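You operate a simulated robot arm through the tools that you are given. There is no shell and no other tool.

You run a simulated robot arm. Do the job below in one go: nothing can be reset, and whatever is moved stays where it is left.

JOB
Clamp the key in the jig, sand off its old glue with the fine block, then free it.
Fine: blue knob to HOLD, later to FREE; it stays in the jig, bar up; block back. What is to be rubbed or washed off counts as gone when no trace of it is left.

It is judged by the outcome, as a careful person would: the job done as asked, and still so three seconds after it is handed in. It fails if anything else is knocked over, pushed out of place, dropped, spilled or broken.

ROBOT AND FRAMES
A 7-joint arm with a two-finger parallel gripper, fixed in place. Base frame: the origin is at the foot of the arm, x ahead of it, y to its left, z up. Readings come in m, degrees, newtons and seconds.
With the tool pointing down near the work surface it reaches from about 0.52 to 0.96 m from the base axis. Its first joint turns from -166.0 to 166.0 degrees. Payload 3.91 kg.
Tool frame: the origin (TCP) lies between the finger pads and is the grasp point; the fingertips stand 0.03 m ahead of it; z points along the fingers, y is the line along which they close. The gripper opens to 0.11 m. The fingers are 0.02 m wide and 0.01 m thick; the gripper's body (0.048 by 0.112 m) begins 0.055 m behind the TCP.
Orientation is that of the tool frame in the base frame, as a unit quaternion [x, y, z, w]. With the fingers straight down and closing along the base's y, the tool's x points along the base's -x, its y along +y and its z along -z.

CONTROLS
- The arm moves only by the tool move_arm. Its argument "plan" is a list of rows, each a list of 6 numbers: the shift along the tool's x, y, z in cm, then the turn, a rotation vector about the tool's x, y, z in degrees. In form: [[x, y, z, wx, wy, wz], ...]. A call has 1 to 20 rows; each row shifts and turns the commanded pose from where the row before left it, along the tool's axes as they then stand. "jaw" is the opening, from 0 (shut) to 1 (fully open), set as the call begins (left out, the last holds). A row lasts 0.2 s, in which the tool goes at most 0.05 m and 8.6 degrees; a call with a longer step from one row to the next is refused whole, and so is a gripper value outside its range. Where a pose cannot be reached the arm comes as near as it can. A force on the tool above 40 N (or 10 N above the force at the start of the call, whichever is more), or a blocked arm, ends the call early, and 0.2 s more pass. Each finger travels about 0.072 m/s and halts on what it meets, pressing with about 24 N; the grip force reading is that of the motor and also rises with nothing between the fingers. The clock runs only during rows and for 0.2 s after the last one: add rows that do not move to give the fingers time. The reply holds the time, the measured pose of the TCP, the force on the tool along the base axes, the opening and the grip force, in the units named above and with some noise, with the torque about the TCP (base axes, N m) and any sound that the robot's microphone picked up, and new pictures: "pictures" is both (left out), scene, wrist or none.
- Cameras (640 x 400 px; columns grow to the right, rows downward): "scene" is fixed at [0.2199, 0.6503, 1.5646]; the picture's right is [-0.69, -0.72, 0.00], its down [-0.45, 0.42, -0.79] and it looks along [0.57, -0.54, -0.62] (base axes); focal length 335 px, centre (320, 200). "wrist" rides on the gripper at [0.072, 0.017, -0.103] in the tool frame; the picture's right is [-0.23, 0.97, 0.00], its down [-0.76, -0.18, -0.62] and it looks along [-0.61, -0.14, 0.78] (tool axes); focal length 222 px, centre (320, 200). There is no depth. A picture from a camera that has moved, and an enlarged one, comes with that camera's place and axes in the base frame and with its lens.
- slide_trunk(by): slides the trunk up (or, below 0, down) by that many m; the arm rides with it, the base frame stays. It gives what a move gives, with no picture.
- zoom(camera, box): a new picture of the part [left, top, right, bottom] of that camera's present view, enlarged. It takes no simulated time.
- close_job(): hands the job in; it is judged then, once.

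Places have to be worked out from the pictures, the camera data and where the tool is seen. Open the gripper and draw the arm clear of the work before you hand the job in, unless the task says otherwise.

The tools are called after "Call:" by a JSON object that holds its "fn" and its "kwargs". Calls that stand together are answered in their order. move_arm: Moves the arm, as the interface text tells. Its arguments: {"type":"object","properties":{"plan":{"type":"array"},"jaw":{"type":"number"},"pictures":{"type":"string","enum":["both","scene","wrist","none"]}},"required":["plan"]} The other tools are called the same way: slide_trunk (by) slides the trunk up or down; zoom (camera, box) takes an enlarged picture of a part of a camera's view; close_job () hands the job in.

At the start:

```text
time: 0.0
tool_pos: [0.5091, 0.0244, 1.137]
tcp_rot: [-0.001, 1.0, 0.0, -0.001]
force: [-0.1, -0.8, -0.5]
torque: [0.0, 0.0, -0.02]
opening: 0.1098
grip_force: 0.1
trunk travel left (down, up): [-0.575, 0.107]
```

scene: 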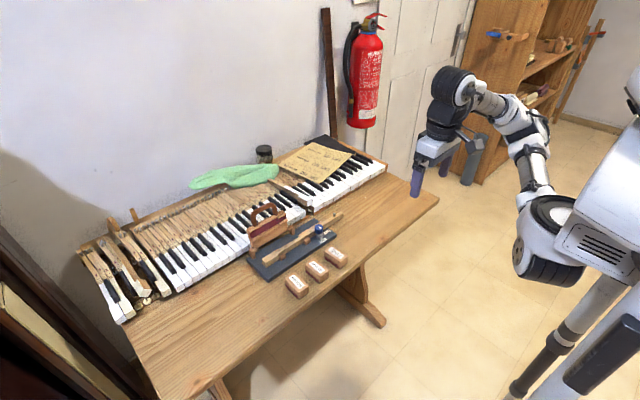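
wrist: 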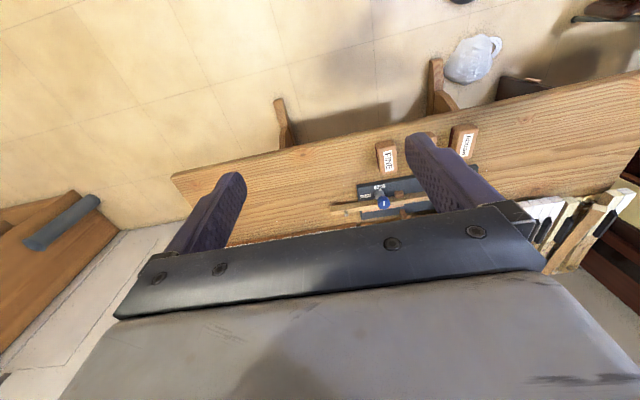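

I start by looking closely at the work area, with zooms of both cameras on the jig, the blocks and the knob.

Call:
{"fn": "zoom", "kwargs": {"camera": "scene", "box": [230, 190, 370, 300]}}

Call:
{"fn": "zoom", "kwargs": {"camera": "wrist", "box": [310, 110, 500, 230]}}

Call:
{"fn": "zoom", "kwargs": {"camera": "scene", "box": [240, 195, 310, 245]}}

Call:
{"fn": "zoom", "kwargs": {"camera": "scene", "box": [290, 205, 350, 245]}}

```text
3.64 times, centred on (300, 245) of scene
camera zoom: at [0.2199, 0.6503, 1.5646], right [-0.69, -0.72, 0.0], down [-0.45, 0.42, -0.79], along [0.57, -0.54, -0.62], focal length 1219 px, centre (393, 36)
```

zoom: 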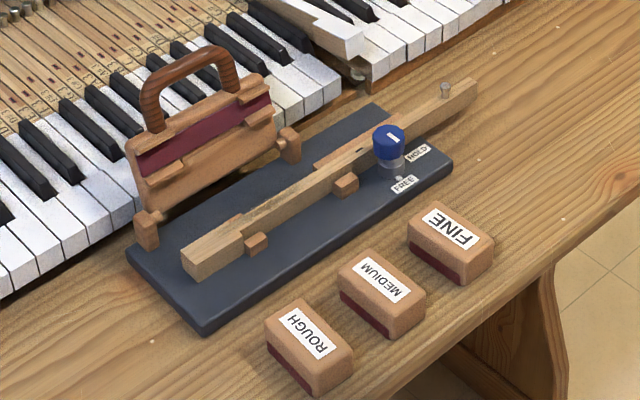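

```text
3.33 times, centred on (405, 170) of wrist
camera zoom: at [0.4362, 0.0409, 1.2397], right [0.23, 0.97, 0.0], down [0.76, -0.18, 0.62], along [0.61, -0.14, -0.78], focal length 740 px, centre (37, 300)
```

zoom: 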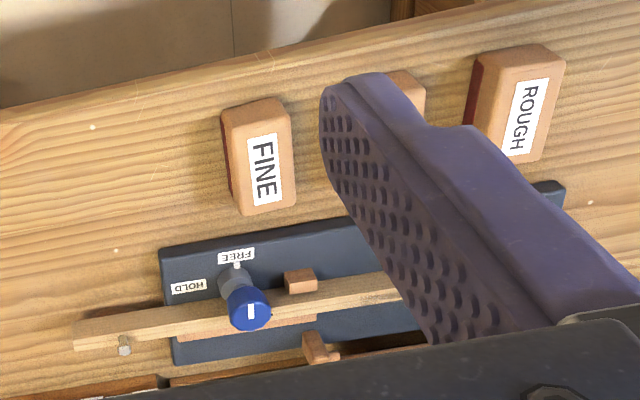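

```text
8.00 times, centred on (275, 220) of scene
camera zoom: at [0.2199, 0.6503, 1.5646], right [-0.69, -0.72, 0.0], down [-0.45, 0.42, -0.79], along [0.57, -0.54, -0.62], focal length 2681 px, centre (680, 40)
```

zoom: 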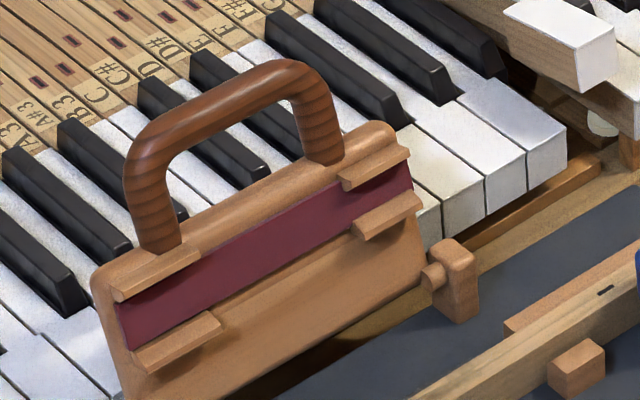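

```text
10.00 times, centred on (320, 225) of scene
camera zoom: at [0.2199, 0.6503, 1.5646], right [-0.69, -0.72, 0.0], down [-0.45, 0.42, -0.79], along [0.57, -0.54, -0.62], focal length 3351 px, centre (320, -50)
```

zoom: 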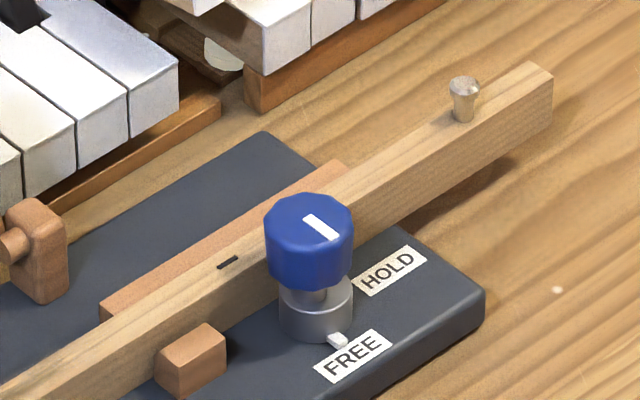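

The knob top triangulates to about (0.788, 0.111, 0.84) and FINE block's top to about (0.697, 0.132, 0.811). The hinged bar with the handle stands up at about x 0.87. I move the open gripper to the left and a little lower to see the key, the bar and the glue from nearer.

Call:
{"fn": "move_arm", "kwargs": {"plan": [[0, 4, 1.5, 0, 0, 0], [0, 4, 1.5, 0, 0, 0], [0, 4, 1.5, 0, 0, 0], [0, 4, 1.5, 0, 0, 0], [-2, 2, 2, 0, 0, 0], [-2, 0, 0, 0, 0, 0], [0, 0, 0, 0, 0, 0]], "jaw": 1}}

```text
time: 1.6
tool_pos: [0.5486, 0.2039, 1.0565]
tcp_rot: [0.0, 1.0, 0.001, -0.001]
force: [0.0, -0.8, -0.7]
torque: [-0.02, 0.01, 0.01]
opening: 0.1099
grip_force: 0.1
trunk travel left (down, up): [-0.575, 0.107]
camera wrist: at [0.4761, 0.2211, 1.1586], right [0.23, 0.97, 0.0], down [0.76, -0.18, 0.62], along [0.61, -0.14, -0.78], focal length 222 px, centre (320, 200)
```

scene: 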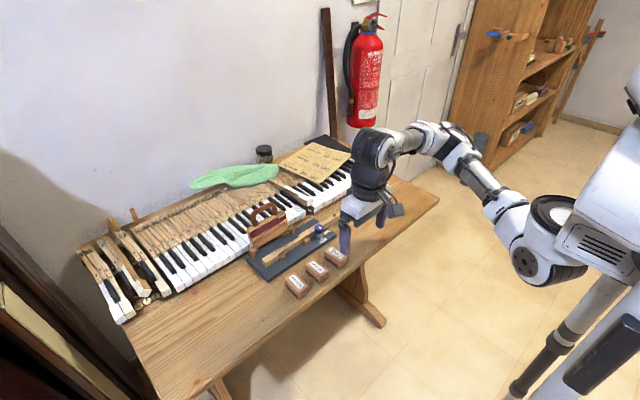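
wrist: 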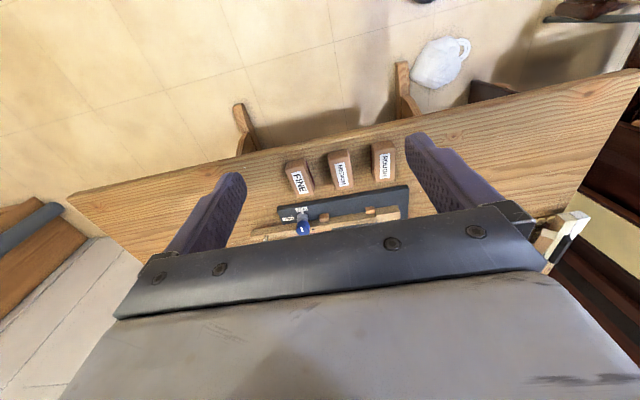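

I need the jig clear of the gripper's own body in the picture, so I move closer and tilt the tool forward for a flatter view of the bar and key.

Call:
{"fn": "move_arm", "kwargs": {"plan": [[-3.7, 0.5, 3.5, 0, 0, 0], [-3.7, 0.5, 3.5, 0, 0, 0], [-3.7, 0.6, 3.5, 0, 0, 0], [0, 0, 0, 0, -8.3, 0], [0, 0, 0, 0, -8.3, 0], [0, 0, 0, 0, -8.3, 0], [0, 0, 0, 0, 0, 0], [0, 0, 0, 0, 0, 0]], "pictures": "wrist"}}

```text
refused: row 1 steps farther than a row can; nothing moved
```

The step was slightly over 5 cm per row, so I split it into smaller ones.

Call:
{"fn": "move_arm", "kwargs": {"plan": [[-2.8, 0.4, 2.6, 0, 0, 0], [-2.8, 0.4, 2.6, 0, 0, 0], [-2.8, 0.4, 2.6, 0, 0, 0], [-2.7, 0.4, 2.7, 0, 0, 0], [0, 0, 0, 0, -8.3, 0], [0, 0, 0, 0, -8.3, 0], [0, 0, 0, 0, -8.3, 0], [0, 0, 0, 0, 0, 0], [0, 0, 0, 0, 0, 0]], "pictures": "wrist"}}

```text
time: 3.6
tool_pos: [0.6615, 0.2205, 0.9512]
tcp_rot: [0.0, 0.976, 0.001, 0.216]
force: [0.5, -0.4, -0.8]
torque: [0.0, -0.01, 0.01]
opening: 0.11
grip_force: 0.0
trunk travel left (down, up): [-0.575, 0.107]
camera wrist: at [0.5502, 0.2375, 1.0145], right [0.21, 0.97, 0.1], down [0.43, -0.18, 0.89], along [0.88, -0.14, -0.45], focal length 222 px, centre (320, 200)
```

wrist: 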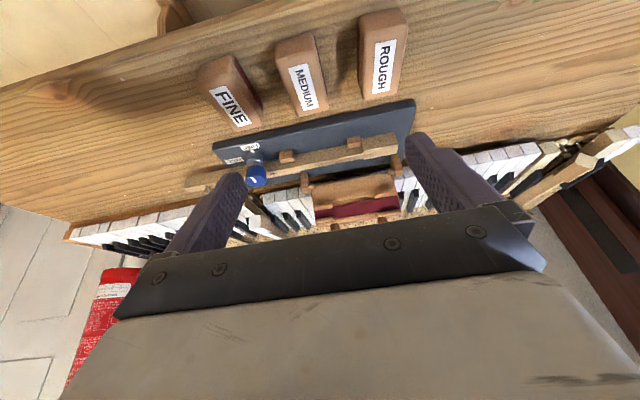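

Now the jig is well visible between the fingers; I enlarge the key, the bar and the knob.

Call:
{"fn": "zoom", "kwargs": {"camera": "wrist", "box": [190, 90, 420, 235]}}

Call:
{"fn": "zoom", "kwargs": {"camera": "wrist", "box": [205, 130, 285, 200]}}

Call:
{"fn": "zoom", "kwargs": {"camera": "wrist", "box": [280, 125, 410, 200]}}

Call:
{"fn": "zoom", "kwargs": {"camera": "wrist", "box": [190, 0, 420, 140]}}

```text
2.76 times, centred on (305, 162) of wrist
camera zoom: at [0.5502, 0.2375, 1.0145], right [0.21, 0.97, 0.1], down [0.43, -0.18, 0.89], along [0.88, -0.14, -0.45], focal length 613 px, centre (361, 303)
```

zoom: 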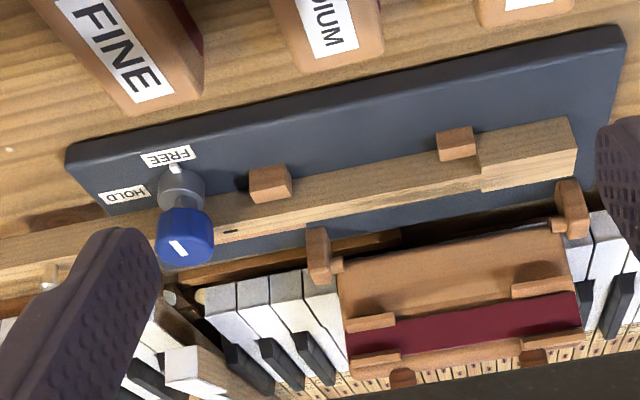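

```text
5.71 times, centred on (245, 165) of wrist
camera zoom: at [0.5502, 0.2375, 1.0145], right [0.21, 0.97, 0.1], down [0.43, -0.18, 0.89], along [0.88, -0.14, -0.45], focal length 1269 px, centre (749, 400)
```

zoom: 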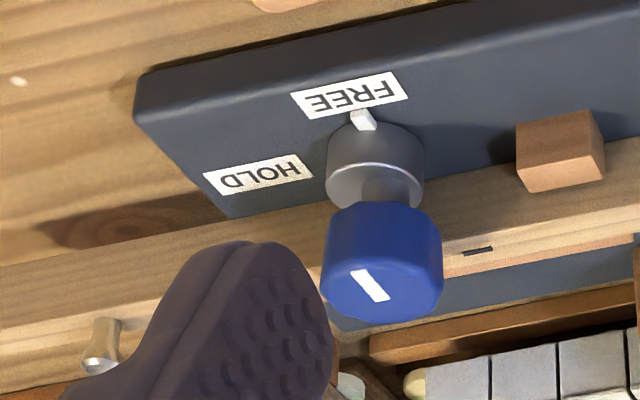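

```text
4.92 times, centred on (345, 162) of wrist
camera zoom: at [0.5502, 0.2375, 1.0145], right [0.21, 0.97, 0.1], down [0.43, -0.18, 0.89], along [0.88, -0.14, -0.45], focal length 1094 px, centre (197, 385)
```

zoom: 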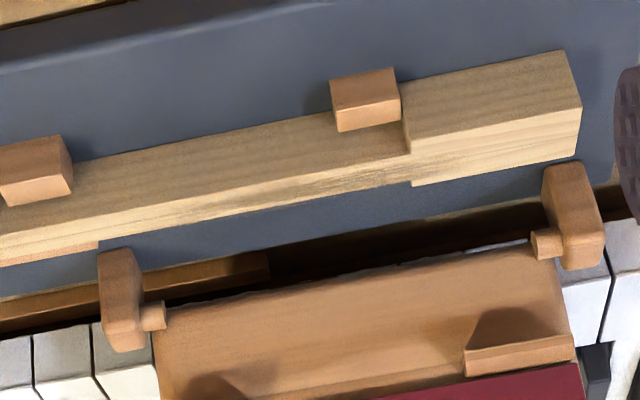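

```text
2.78 times, centred on (305, 70) of wrist
camera zoom: at [0.5502, 0.2375, 1.0145], right [0.21, 0.97, 0.1], down [0.43, -0.18, 0.89], along [0.88, -0.14, -0.45], focal length 618 px, centre (362, 562)
```

zoom: 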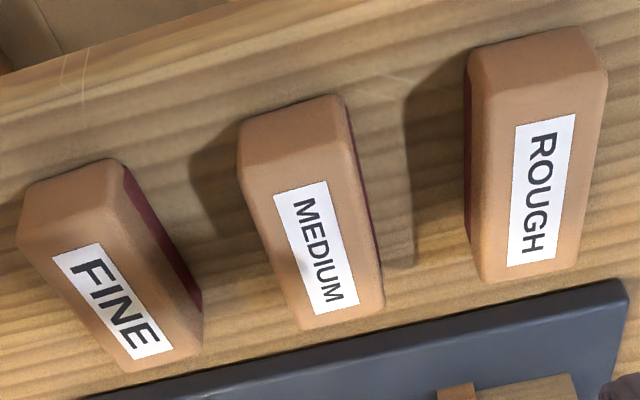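

The key's pale band between the stops looks like the glue, and the knob seems to be the clamp (a cam pressing the key against the fence). I check the scene view enlarged from the present arm pose for heights and for the glue's extent.

Call:
{"fn": "zoom", "kwargs": {"camera": "scene", "box": [260, 215, 330, 270]}}

Call:
{"fn": "zoom", "kwargs": {"camera": "wrist", "box": [290, 135, 370, 185]}}

```text
7.27 times, centred on (295, 242) of scene
camera zoom: at [0.2199, 0.6503, 1.5646], right [-0.69, -0.72, 0.0], down [-0.45, 0.42, -0.79], along [0.57, -0.54, -0.62], focal length 2437 px, centre (502, -109)
```

zoom: 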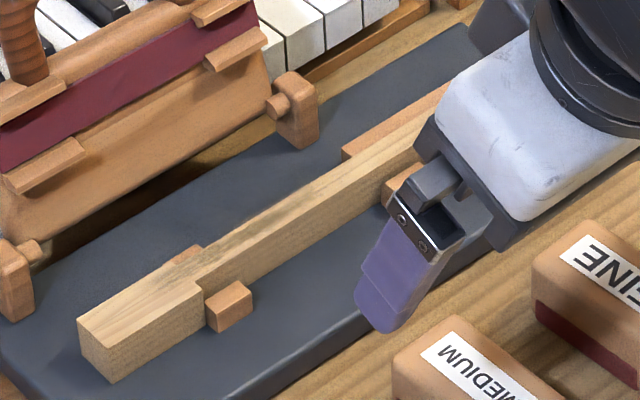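

```text
8.00 times, centred on (330, 160) of wrist
camera zoom: at [0.5502, 0.2375, 1.0145], right [0.21, 0.97, 0.1], down [0.43, -0.18, 0.89], along [0.88, -0.14, -0.45], focal length 1777 px, centre (240, 520)
```

zoom: 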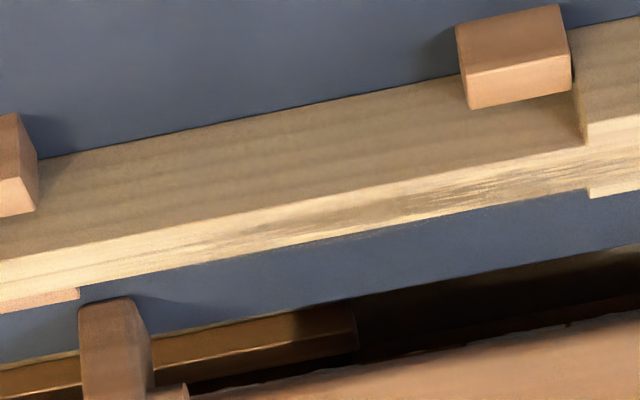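

I enlarge the notch by the key's head to see whether the head stands higher or lower than the glue area.

Call:
{"fn": "zoom", "kwargs": {"camera": "scene", "box": [268, 232, 304, 260]}}

Call:
{"fn": "zoom", "kwargs": {"camera": "wrist", "box": [345, 130, 405, 170]}}

```text
14.29 times, centred on (286, 246) of scene
camera zoom: at [0.2199, 0.6503, 1.5646], right [-0.69, -0.72, 0.0], down [-0.45, 0.42, -0.79], along [0.57, -0.54, -0.62], focal length 4787 px, centre (806, -457)
```

zoom: 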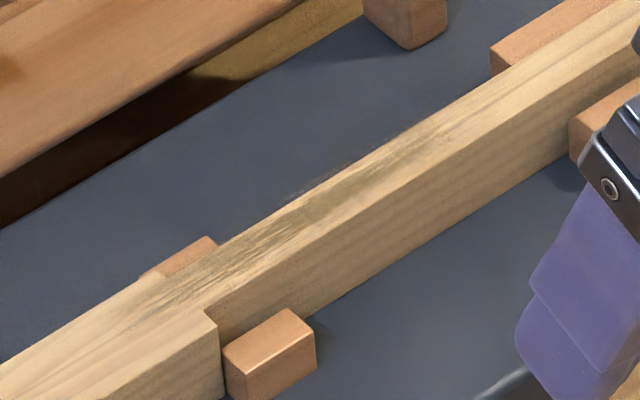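

```text
10.00 times, centred on (375, 150) of wrist
camera zoom: at [0.5502, 0.2375, 1.0145], right [0.21, 0.97, 0.1], down [0.43, -0.18, 0.89], along [0.88, -0.14, -0.45], focal length 2221 px, centre (-230, 700)
```

zoom: 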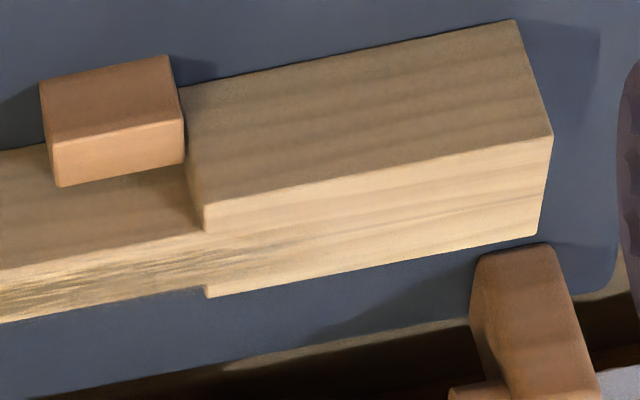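

The key top works out to about z 0.818, the glue from about y 0.19 to 0.275 at x about 0.82, and the knob axis near (0.788, 0.113). FREE lies on its -x side and HOLD on its -y side, so HOLD should be about 90° counter-clockwise seen from above. I straighten the tool and hover above the knob to refine this.

Call:
{"fn": "move_arm", "kwargs": {"plan": [[0, 0, 0, 0, 8.3, 0], [0, 0, 0, 0, 8.3, 0], [0, 0, 0, 0, 8.3, 0], [-3.16, -2.69, 0.75, 0, 0, 0], [-3.16, -2.69, 0.75, 0, 0, 0], [-3.16, -2.69, 0.75, 0, 0, 0], [-3.16, -2.69, 0.75, 0, 0, 0], [0, 0, 0, 0, 0, 0], [0, 0, 0, 0, 0, 0]]}}

```text
time: 5.6
tool_pos: [0.7857, 0.112, 0.9209]
tcp_rot: [0.0, 1.0, 0.002, -0.001]
force: [-0.1, -0.2, 0.8]
torque: [-0.05, -0.01, -0.02]
opening: 0.1099
grip_force: 0.0
trunk travel left (down, up): [-0.575, 0.107]
camera wrist: at [0.7133, 0.1293, 1.0243], right [0.23, 0.97, 0.0], down [0.76, -0.18, 0.62], along [0.61, -0.14, -0.78], focal length 222 px, centre (320, 200)
```

scene: 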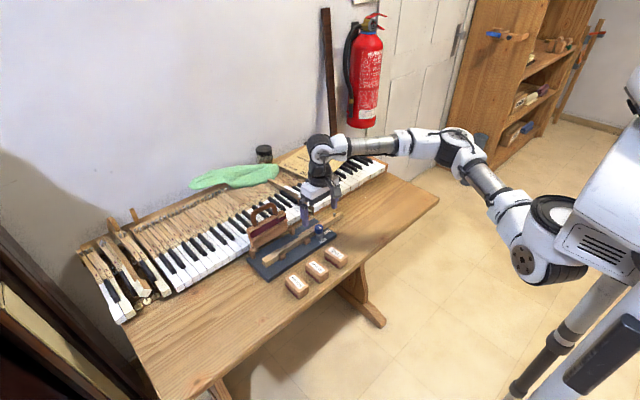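
wrist: 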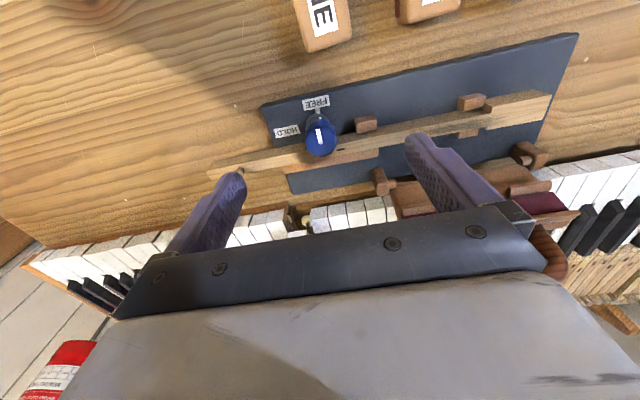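

Call:
{"fn": "zoom", "kwargs": {"camera": "wrist", "box": [260, 80, 380, 175]}}

Call:
{"fn": "zoom", "kwargs": {"camera": "wrist", "box": [340, 60, 580, 200]}}

Call:
{"fn": "zoom", "kwargs": {"camera": "scene", "box": [290, 190, 350, 250]}}

```text
4.21 times, centred on (320, 128) of wrist
camera zoom: at [0.7133, 0.1293, 1.0243], right [0.23, 0.97, 0.0], down [0.76, -0.18, 0.62], along [0.61, -0.14, -0.78], focal length 935 px, centre (320, 505)
```

zoom: 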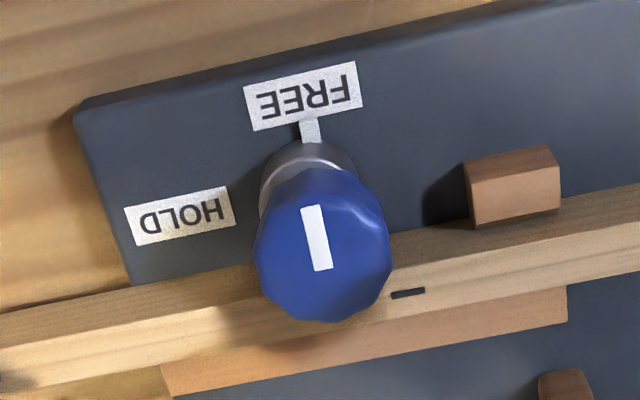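

```text
2.67 times, centred on (460, 130) of wrist
camera zoom: at [0.7133, 0.1293, 1.0243], right [0.23, 0.97, 0.0], down [0.76, -0.18, 0.62], along [0.61, -0.14, -0.78], focal length 592 px, centre (-53, 387)
```

zoom: 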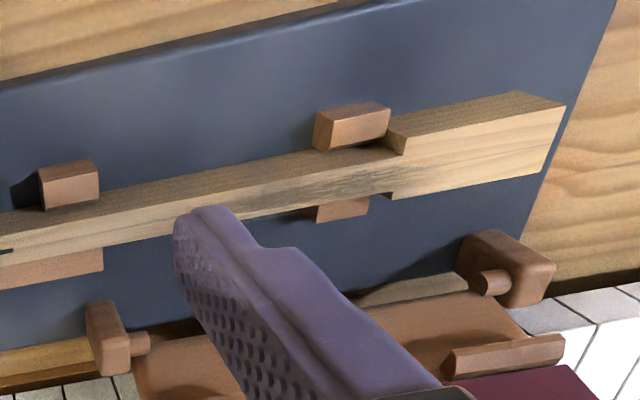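

```text
6.67 times, centred on (320, 220) of scene
camera zoom: at [0.2199, 0.6503, 1.5646], right [-0.69, -0.72, 0.0], down [-0.45, 0.42, -0.79], along [0.57, -0.54, -0.62], focal length 2234 px, centre (320, 67)
```

zoom: 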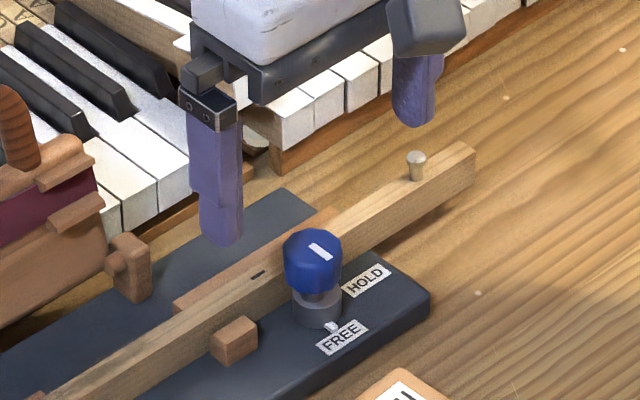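

The knob axis refines to (0.788, 0.112), with FREE at 180° and HOLD about 270° around it. I go down with the jaw partly open until the tips are just above key-top height, on either side (±y) of the knob.

Call:
{"fn": "move_arm", "kwargs": {"plan": [[-0.2, 0, 0, 0, 0, 0], [0, 0, 0, 0, 0, 0], [0, 0, 2.2, 0, 0, 0], [0, 0, 2.3, 0, 0, 0], [0, 0, 2.2, 0, 0, 0], [0, 0, 0, 0, 0, 0], [0, 0, 0, 0, 0, 0]], "jaw": 0.55}}

```text
time: 7.2
tool_pos: [0.7872, 0.1127, 0.8531]
tcp_rot: [0.0, 1.0, 0.001, 0.0]
force: [-0.3, 0.5, 0.2]
torque: [-0.03, -0.01, -0.03]
opening: 0.0604
grip_force: 0.1
trunk travel left (down, up): [-0.575, 0.107]
camera wrist: at [0.7152, 0.1297, 0.9569], right [0.23, 0.97, 0.0], down [0.76, -0.18, 0.62], along [0.61, -0.14, -0.78], focal length 222 px, centre (320, 200)
```

scene: 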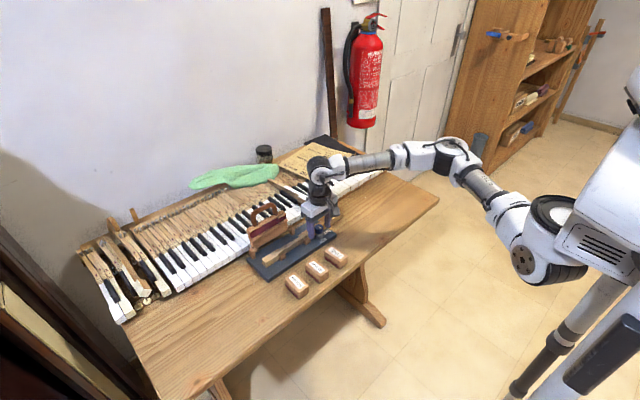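
wrist: 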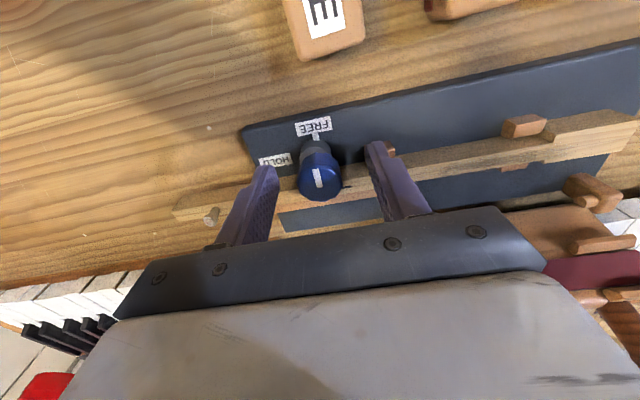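

Call:
{"fn": "zoom", "kwargs": {"camera": "scene", "box": [290, 185, 350, 245]}}

Call:
{"fn": "zoom", "kwargs": {"camera": "wrist", "box": [230, 100, 430, 230]}}

```text
6.67 times, centred on (320, 215) of scene
camera zoom: at [0.2199, 0.6503, 1.5646], right [-0.69, -0.72, 0.0], down [-0.45, 0.42, -0.79], along [0.57, -0.54, -0.62], focal length 2234 px, centre (320, 100)
```

zoom: 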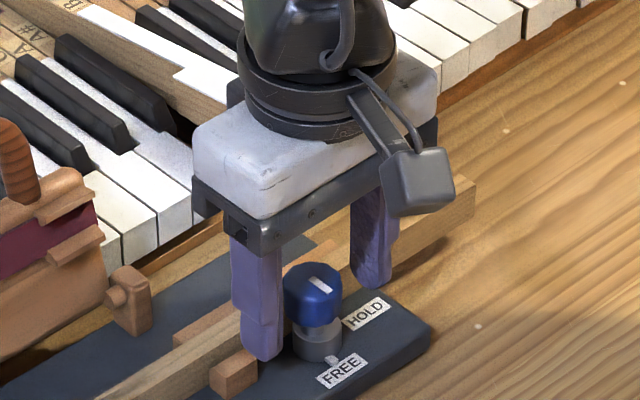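

```text
3.08 times, centred on (330, 165) of wrist
camera zoom: at [0.7152, 0.1297, 0.9569], right [0.23, 0.97, 0.0], down [0.76, -0.18, 0.62], along [0.61, -0.14, -0.78], focal length 684 px, centre (289, 308)
```

zoom: 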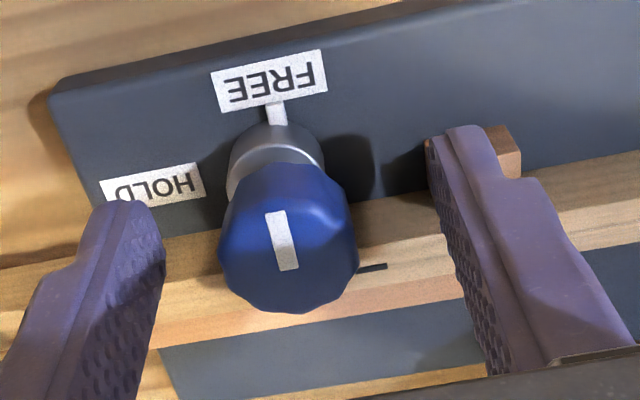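

The knob sits centred between the fingers. I close on it.

Call:
{"fn": "move_arm", "kwargs": {"plan": [[0, 0, 0, 0, 0, 0], [0, 0, 0, 0, 0, 0], [0, 0, 0, 0, 0, 0], [0, 0, 0, 0, 0, 0]], "jaw": 0, "pictures": "wrist"}}

```text
time: 8.2
tool_pos: [0.7873, 0.111, 0.854]
tcp_rot: [0.001, 1.0, 0.0, -0.001]
force: [-1.3, -8.9, -0.6]
torque: [-0.16, 0.05, -0.03]
opening: 0.0283
grip_force: 24.5
trunk travel left (down, up): [-0.575, 0.107]
camera wrist: at [0.7154, 0.1287, 0.957], right [0.23, 0.97, 0.0], down [0.76, -0.18, 0.62], along [0.61, -0.14, -0.78], focal length 222 px, centre (320, 200)
```

wrist: 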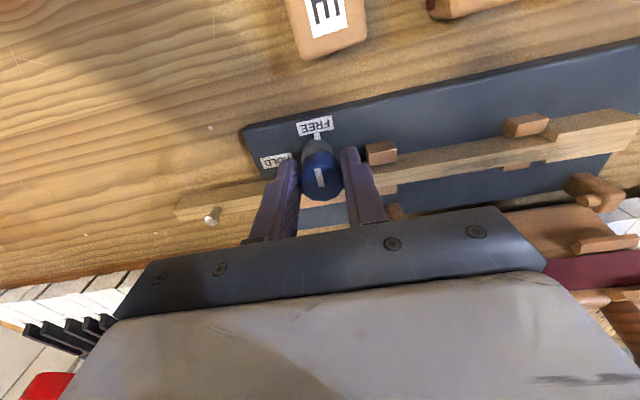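

The grip is firm (opening 28 mm), with a -9 N side load, so the knob axis is really at y about 0.111. I shift to centre and begin the turn counter-clockwise by about 33°.

Call:
{"fn": "move_arm", "kwargs": {"plan": [[0, -0.17, 0, 0, 0, 0], [0, 0, 0, 0, 0, 0], [0, 0, 0, 0, 0, -8.2], [0, 0, 0, 0, 0, -8.2], [0, 0, 0, 0, 0, -8.2], [0, 0, 0, 0, 0, -8.2], [0, 0, 0, 0, 0, 0]], "jaw": 0}}

```text
time: 9.8
tool_pos: [0.787, 0.1096, 0.8542]
tcp_rot: [-0.283, 0.959, 0.001, 0.0]
force: [4.3, -12.2, 0.6]
torque: [-0.32, 0.17, -0.03]
opening: 0.0282
grip_force: 23.8
trunk travel left (down, up): [-0.575, 0.107]
camera wrist: at [0.7183, 0.0844, 0.9569], right [-0.34, 0.94, 0.0], down [0.74, 0.26, 0.62], along [0.59, 0.21, -0.78], focal length 222 px, centre (320, 200)
```

scene: 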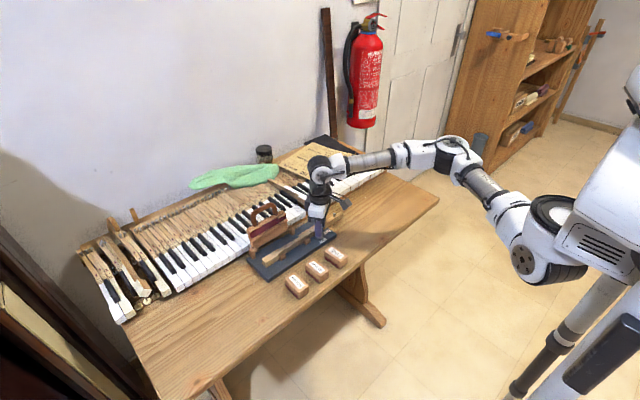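
wrist: 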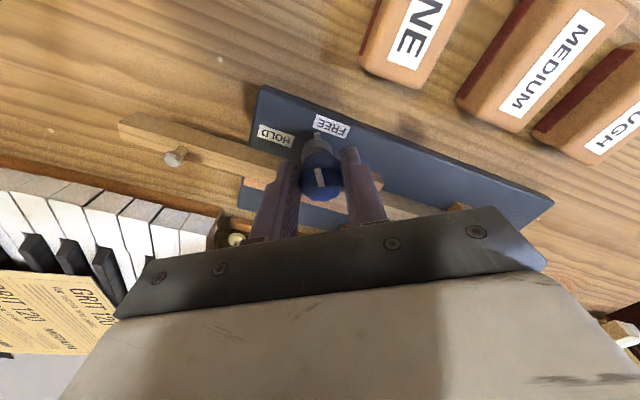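

The knob turns with the gripper. A side load of about 12 N along the closing line remains, so I ease the tool along it and complete the turn to 90°.

Call:
{"fn": "move_arm", "kwargs": {"plan": [[0, -0.2, 0, 0, 0, 0], [0, 0, 0, 0, 0, -8.2], [0, 0, 0, 0, 0, -8.2], [0, 0, 0, 0, 0, -8.2], [0, 0, 0, 0, 0, -8.2], [0, 0, 0, 0, 0, -8.2], [0, 0, 0, 0, 0, -8.2], [0, 0, 0, 0, 0, -8], [0, 0, 0, 0, 0, 0]], "jaw": 0}}

```text
time: 11.8
tool_pos: [0.7893, 0.1082, 0.8538]
tcp_rot: [-0.412, 0.911, -0.001, 0.001]
force: [14.5, -8.8, 0.6]
torque: [0.01, -0.29, -0.08]
opening: 0.0281
grip_force: 23.9
out of reach, approached as far as the arm can: row 4, 5, 6, 7, 8
trunk travel left (down, up): [-0.575, 0.107]
camera wrist: at [0.728, 0.0653, 0.9569], right [-0.58, 0.81, 0.0], down [0.64, 0.45, 0.62], along [0.51, 0.36, -0.78], focal length 222 px, centre (320, 200)
```

scene: 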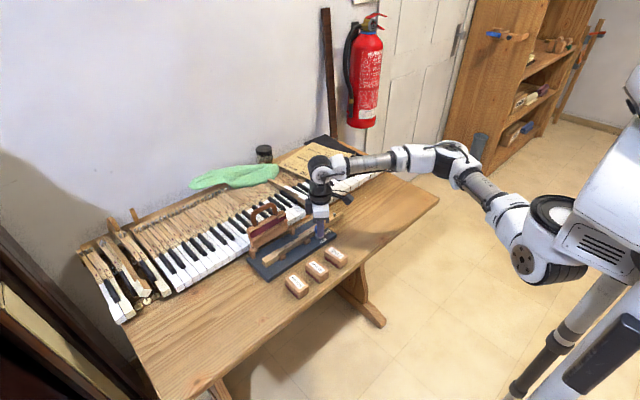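
wrist: 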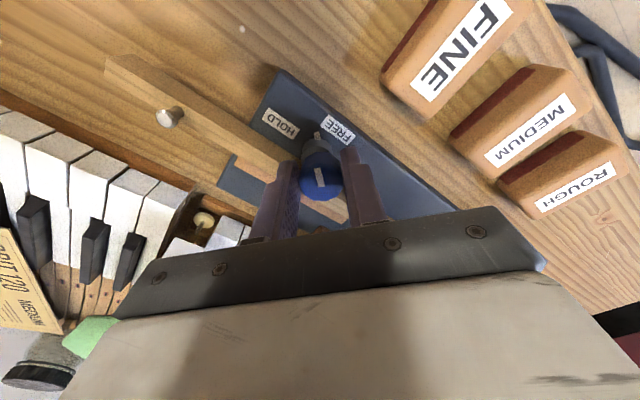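

The arm's last joint stops at about 49° of turn. The knob followed that far, so I open, rise clear, turn the tool back the other way and take a second bite.

Call:
{"fn": "move_arm", "kwargs": {"plan": [[0, 0, 0, 0, 0, 0], [0, 0, 0, 0, 0, 0], [0, 0, 0, 0, 0, 0], [0, 0, -1.5, 0, 0, 0], [0, 0, -1.5, 0, 0, 0], [0, 0, 0, 0, 0, 8.2], [0, 0, 0, 0, 0, 8.2], [0, 0, 0, 0, 0, 0]], "jaw": 0.55, "pictures": "wrist"}}

```text
time: 13.6
tool_pos: [0.7883, 0.1101, 0.8842]
tcp_rot: [-0.278, 0.961, 0.0, 0.001]
force: [-0.5, -0.6, -0.3]
torque: [-0.06, -0.02, 0.01]
opening: 0.0603
grip_force: 0.0
trunk travel left (down, up): [-0.575, 0.107]
camera wrist: at [0.7184, 0.0849, 0.9872], right [-0.33, 0.94, 0.0], down [0.74, 0.26, 0.62], along [0.59, 0.2, -0.78], focal length 222 px, centre (320, 200)
```

wrist: 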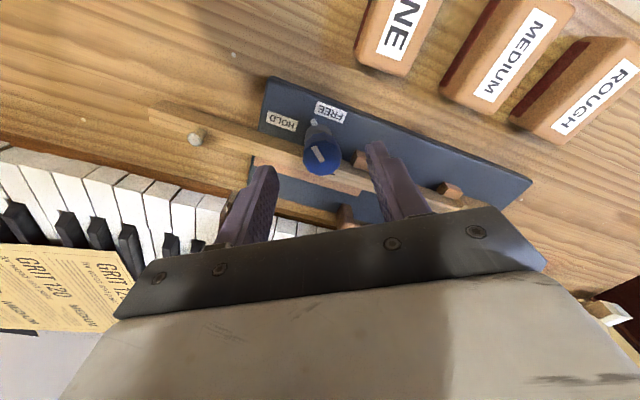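

The commanded pose followed the reached one (tool yaw now about -32°). I check the knob's pointer.

Call:
{"fn": "zoom", "kwargs": {"camera": "wrist", "box": [250, 70, 390, 190]}}

Call:
{"fn": "zoom", "kwargs": {"camera": "scene", "box": [295, 200, 345, 245]}}

```text
3.33 times, centred on (320, 130) of wrist
camera zoom: at [0.7184, 0.0849, 0.9872], right [-0.33, 0.94, 0.0], down [0.74, 0.26, 0.62], along [0.59, 0.2, -0.78], focal length 740 px, centre (320, 433)
```

zoom: 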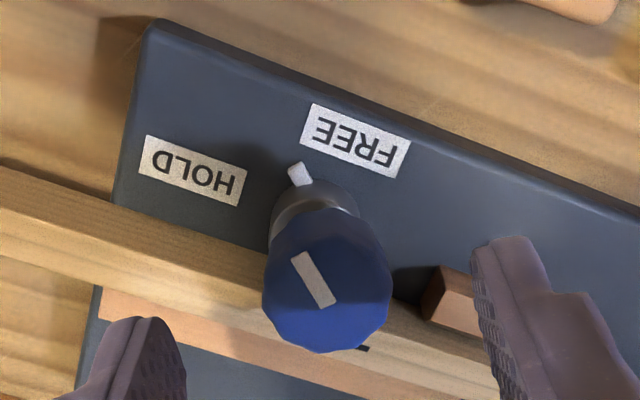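

```text
8.89 times, centred on (320, 222) of scene
camera zoom: at [0.2199, 0.6503, 1.5646], right [-0.69, -0.72, 0.0], down [-0.45, 0.42, -0.79], along [0.57, -0.54, -0.62], focal length 2979 px, centre (320, 0)
```

zoom: 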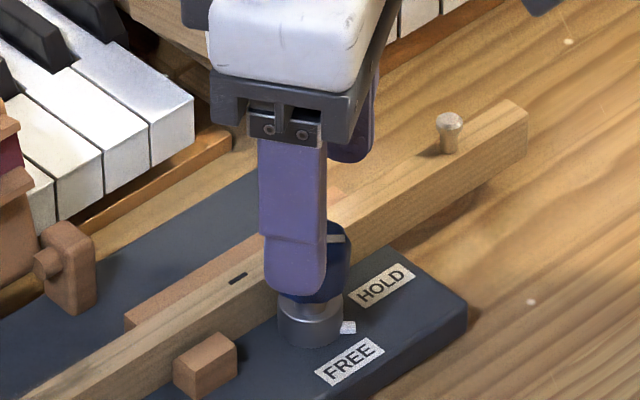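

The pointer is about halfway between FREE and HOLD. I turn the raised tool back to about +44°, then lower it onto the knob again.

Call:
{"fn": "move_arm", "kwargs": {"plan": [[0, 0, 0, 0, 0, 8.5], [0, 0, 0, 0, 0, 8.5], [0, 0, 0, 0, 0, 8.5], [0, 0, 0, 0, 0, 8.5], [0, 0, 0, 0, 0, 8.5], [0, 0, 0, 0, 0, 8.5], [0, 0, 0, 0, 0, 8.5], [0, 0, 0, 0, 0, 8.5], [0, 0, 0, 0, 0, 8.5], [0, 0, 0, 0, 0, 0], [0, 0, 1.5, 0, 0, 0], [0, 0, 1.5, 0, 0, 0], [0, 0, 0, 0, 0, 0]], "jaw": 0.55}}

```text
time: 16.4
tool_pos: [0.7883, 0.1096, 0.8546]
tcp_rot: [0.376, 0.927, 0.001, 0.001]
force: [0.1, 0.1, 0.6]
torque: [0.01, 0.0, -0.01]
opening: 0.0604
grip_force: 0.0
trunk travel left (down, up): [-0.575, 0.107]
camera wrist: at [0.7482, 0.1721, 0.9571], right [0.84, 0.54, 0.0], down [0.42, -0.66, 0.62], along [0.34, -0.52, -0.78], focal length 222 px, centre (320, 200)
```

scene: 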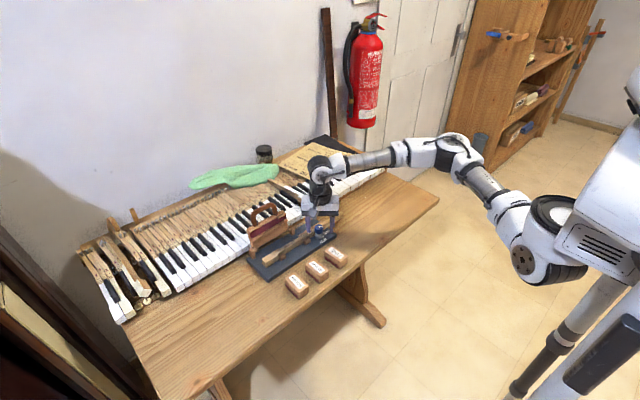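
wrist: 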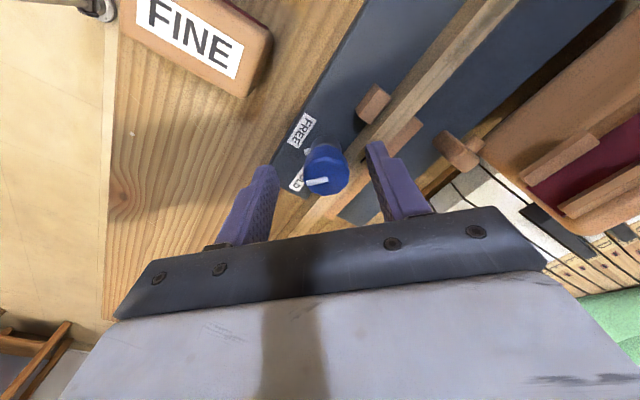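

The knob is between the fingers again. I close and look at the load before turning.

Call:
{"fn": "move_arm", "kwargs": {"plan": [[0, 0, 0, 0, 0, 0], [0, 0, 0, 0, 0, 0], [0, 0, 0, 0, 0, 0], [0, 0, 0, 0, 0, 0]], "jaw": 0, "pictures": "none"}}

Call:
{"fn": "zoom", "kwargs": {"camera": "wrist", "box": [250, 80, 420, 220]}}

```text
time: 17.4
tool_pos: [0.7888, 0.1113, 0.8536]
tcp_rot: [0.374, 0.927, 0.003, -0.001]
force: [11.0, 23.1, 1.5]
torque: [0.45, 0.11, 0.04]
opening: 0.0281
grip_force: 24.3
trunk travel left (down, up): [-0.575, 0.107]
```

```text
2.86 times, centred on (335, 150) of wrist
camera zoom: at [0.7483, 0.1742, 0.9571], right [0.84, 0.54, 0.0], down [0.42, -0.66, 0.62], along [0.34, -0.52, -0.78], focal length 635 px, centre (277, 343)
```

zoom: 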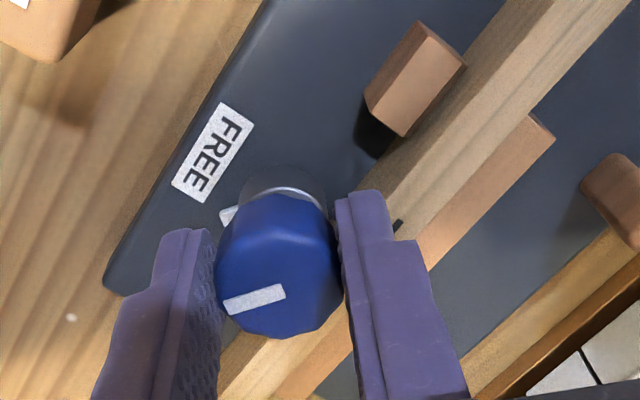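

The side load of about 25 N along +tool y says the knob axis is about 2 mm further that way (near y 0.112). I ease over by 2 mm and turn the remaining 41°.

Call:
{"fn": "move_arm", "kwargs": {"plan": [[0, 0.2, 0, 0, 0, 0], [0, 0, 0, 0, 0, 0], [0, 0, 0, 0, 0, -8.2], [0, 0, 0, 0, 0, -8.2], [0, 0, 0, 0, 0, -8.2], [0, 0, 0, 0, 0, -8.2], [0, 0, 0, 0, 0, 0]], "jaw": 0}}

```text
time: 19.0
tool_pos: [0.7905, 0.1102, 0.854]
tcp_rot: [0.099, 0.995, -0.001, 0.0]
force: [-10.4, 8.7, 0.3]
torque: [-0.05, 0.13, 0.01]
opening: 0.0282
grip_force: 24.2
trunk travel left (down, up): [-0.575, 0.107]
camera wrist: at [0.7221, 0.1414, 0.957], right [0.41, 0.91, 0.0], down [0.71, -0.32, 0.62], along [0.57, -0.26, -0.78], focal length 222 px, centre (320, 200)
```

scene: 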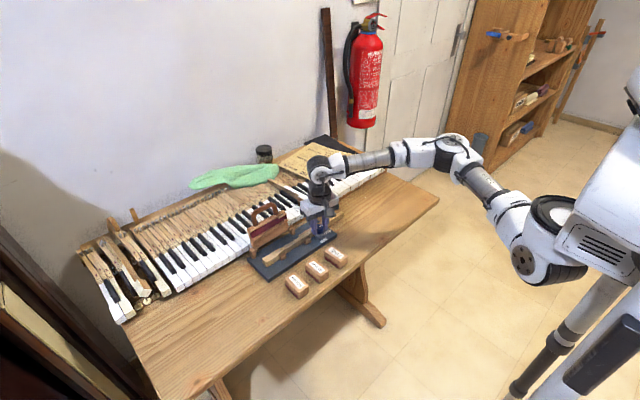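
wrist: 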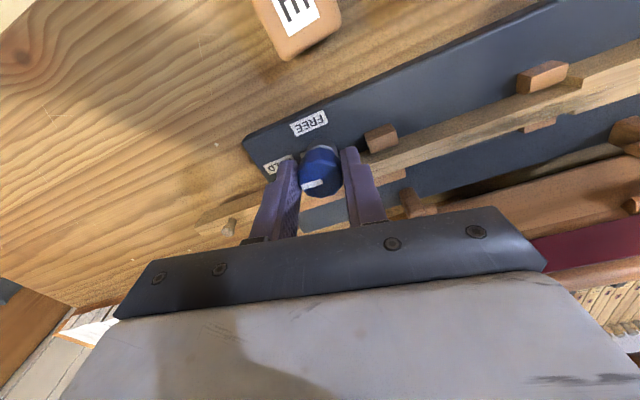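

The knob is at about 82° by the tool's turn; I turn the last 9° or so and look at the pointer.

Call:
{"fn": "move_arm", "kwargs": {"plan": [[0, 0, 0, 0, 0, -4.2], [0, 0, 0, 0, 0, -4.3], [0, 0, 0, 0, 0, 0]], "jaw": 0, "pictures": "wrist"}}

Call:
{"fn": "zoom", "kwargs": {"camera": "wrist", "box": [240, 90, 400, 220]}}

```text
time: 19.8
tool_pos: [0.7913, 0.1087, 0.8543]
tcp_rot: [0.025, 1.0, 0.0, 0.001]
force: [0.9, 2.4, 0.5]
torque: [0.02, -0.17, -0.19]
opening: 0.0281
grip_force: 23.6
trunk travel left (down, up): [-0.575, 0.107]
camera wrist: at [0.7195, 0.1306, 0.9569], right [0.28, 0.96, 0.0], down [0.75, -0.22, 0.62], along [0.6, -0.17, -0.78], focal length 222 px, centre (320, 200)
```

wrist: 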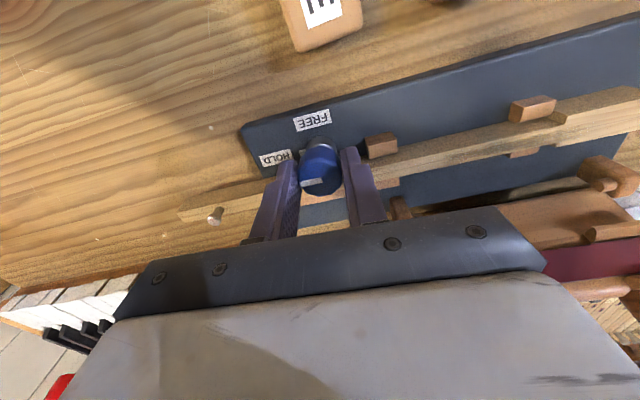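

```text
3.08 times, centred on (320, 155) of wrist
camera zoom: at [0.7195, 0.1306, 0.9569], right [0.28, 0.96, 0.0], down [0.75, -0.22, 0.62], along [0.6, -0.17, -0.78], focal length 684 px, centre (320, 338)
```

zoom: 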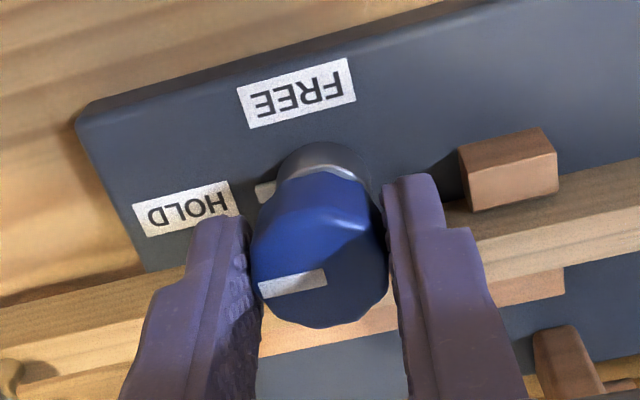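

Torque about z is now rising (-0.19 N·m), suggesting the stop at HOLD. I press a further 3°, then open and rise to see the pointer freely.

Call:
{"fn": "move_arm", "kwargs": {"plan": [[0, 0, 0, 0, 0, -3], [0, 0, 0, 0, 0, 0], [0, 0, 0, 0, 0, 0]], "jaw": 0, "pictures": "none"}}

Call:
{"fn": "move_arm", "kwargs": {"plan": [[0, 0, 0, 0, 0, 0], [0, 0, 0, 0, 0, 0], [0, 0, 0, 0, 0, 0], [0, 0, -2.5, 0, 0, 0], [0, 0, -2.5, 0, 0, 0], [0, 0, -2.5, 0, 0, 0], [0, 0, 0, 0, 0, 0]], "jaw": 0.55}}

Call:
{"fn": "zoom", "kwargs": {"camera": "wrist", "box": [250, 80, 390, 180]}}

```text
time: 20.6
tool_pos: [0.7921, 0.1099, 0.8537]
tcp_rot: [-0.002, 1.0, 0.001, 0.001]
force: [5.0, -2.6, 0.0]
torque: [-0.13, -0.08, -0.11]
opening: 0.0282
grip_force: 24.1
trunk travel left (down, up): [-0.575, 0.107]
```

```text
time: 22.2
tool_pos: [0.79, 0.1092, 0.9287]
tcp_rot: [0.0, 1.0, 0.0, 0.001]
force: [0.2, 0.9, 0.7]
torque: [0.0, 0.0, 0.01]
opening: 0.0603
grip_force: 0.1
trunk travel left (down, up): [-0.575, 0.107]
camera wrist: at [0.7175, 0.1276, 1.0316], right [0.23, 0.97, 0.0], down [0.76, -0.18, 0.62], along [0.61, -0.14, -0.78], focal length 222 px, centre (320, 200)
```

scene: 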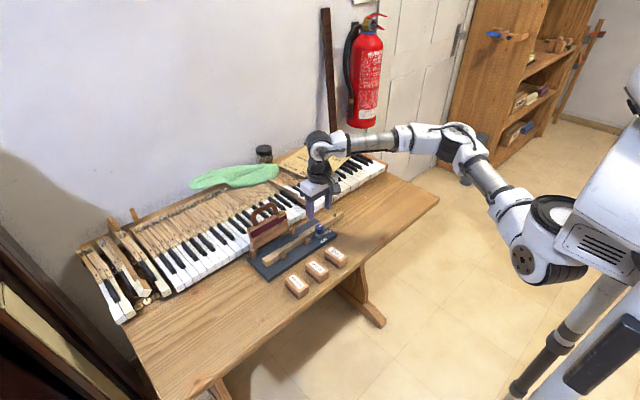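
wrist: 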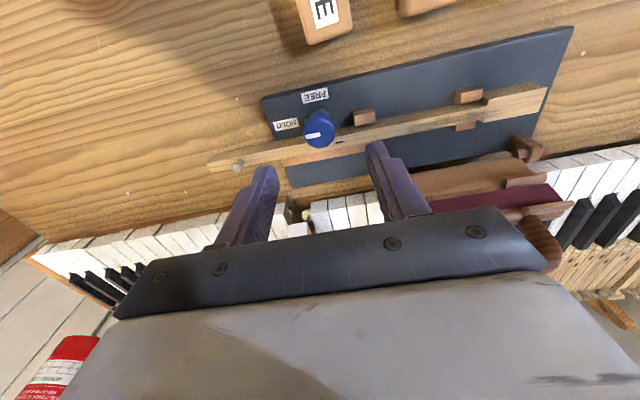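

```text
4.00 times, centred on (320, 130) of wrist
camera zoom: at [0.7175, 0.1276, 1.0316], right [0.23, 0.97, 0.0], down [0.76, -0.18, 0.62], along [0.61, -0.14, -0.78], focal length 888 px, centre (320, 480)
```

zoom: 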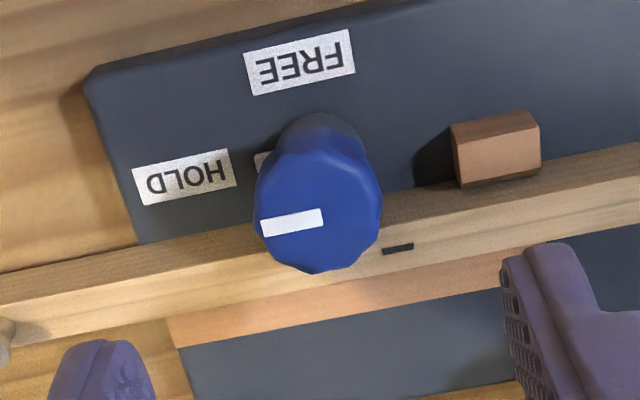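

The knob's mark now points exactly along -y at HOLD. Next I move above the FINE block to measure its pose.

Call:
{"fn": "move_arm", "kwargs": {"plan": [[3.1, 0.8, 0, 0, 0, 0], [3.1, 0.8, 0, 0, 0, 0], [3.1, 0.8, 0, 0, 0, 0], [0, 0, 0, 0, 0, 0], [0, 0, 0, 0, 0, 0]], "jaw": 0.8}}

Call:
{"fn": "zoom", "kwargs": {"camera": "wrist", "box": [220, 60, 460, 210]}}

Call:
{"fn": "zoom", "kwargs": {"camera": "scene", "box": [280, 225, 360, 305]}}

```text
time: 23.4
tool_pos: [0.6969, 0.134, 0.9284]
tcp_rot: [-0.001, 1.0, 0.0, 0.0]
force: [-0.1, -0.6, 0.7]
torque: [0.0, 0.0, -0.03]
opening: 0.0883
grip_force: 0.1
trunk travel left (down, up): [-0.575, 0.107]
camera wrist: at [0.6243, 0.1511, 1.0316], right [0.22, 0.97, 0.0], down [0.76, -0.18, 0.62], along [0.61, -0.14, -0.78], focal length 222 px, centre (320, 200)
```

scene: 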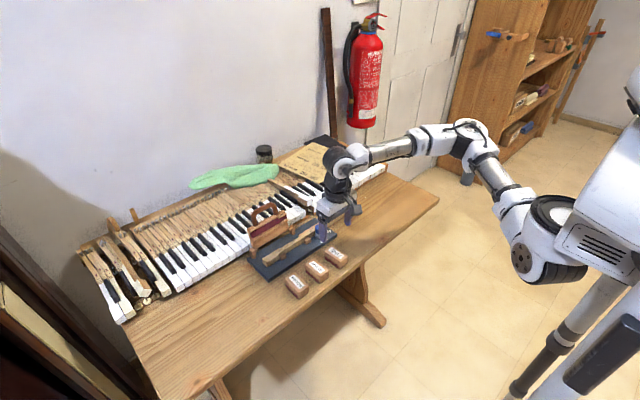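
wrist: 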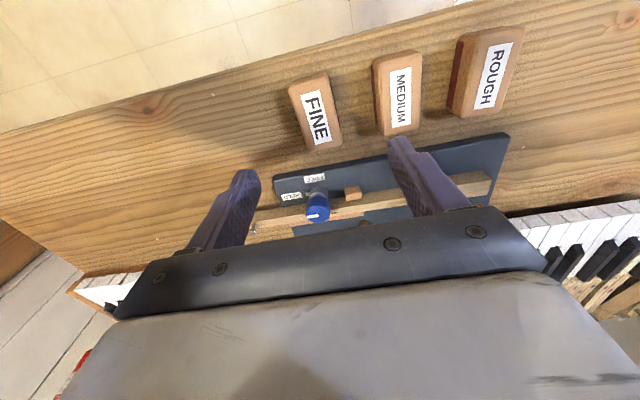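

```text
2.67 times, centred on (340, 135) of wrist
camera zoom: at [0.6243, 0.1511, 1.0316], right [0.22, 0.97, 0.0], down [0.76, -0.18, 0.62], along [0.61, -0.14, -0.78], focal length 592 px, centre (267, 373)
```

zoom: 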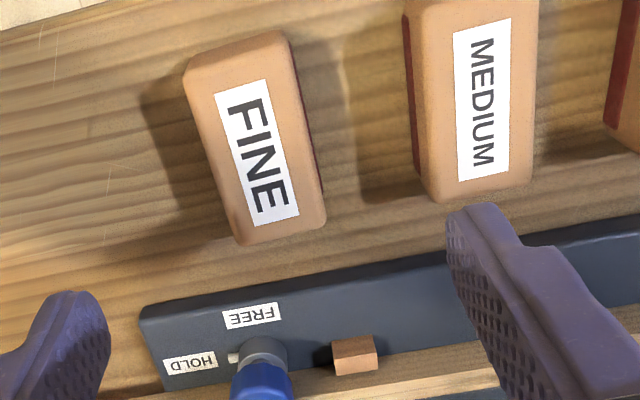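

```text
5.00 times, centred on (320, 265) of scene
camera zoom: at [0.2199, 0.6503, 1.5646], right [-0.69, -0.72, 0.0], down [-0.45, 0.42, -0.79], along [0.57, -0.54, -0.62], focal length 1676 px, centre (320, -125)
```

zoom: 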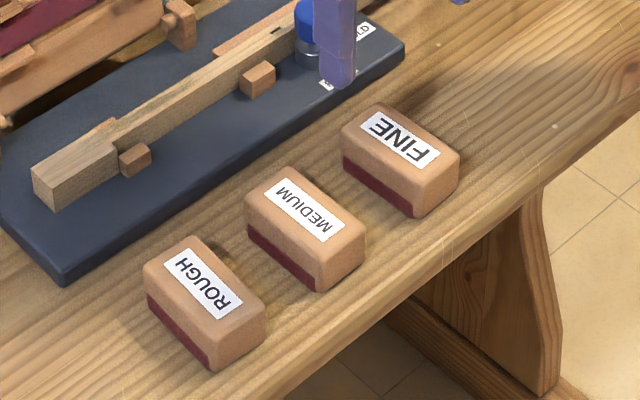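

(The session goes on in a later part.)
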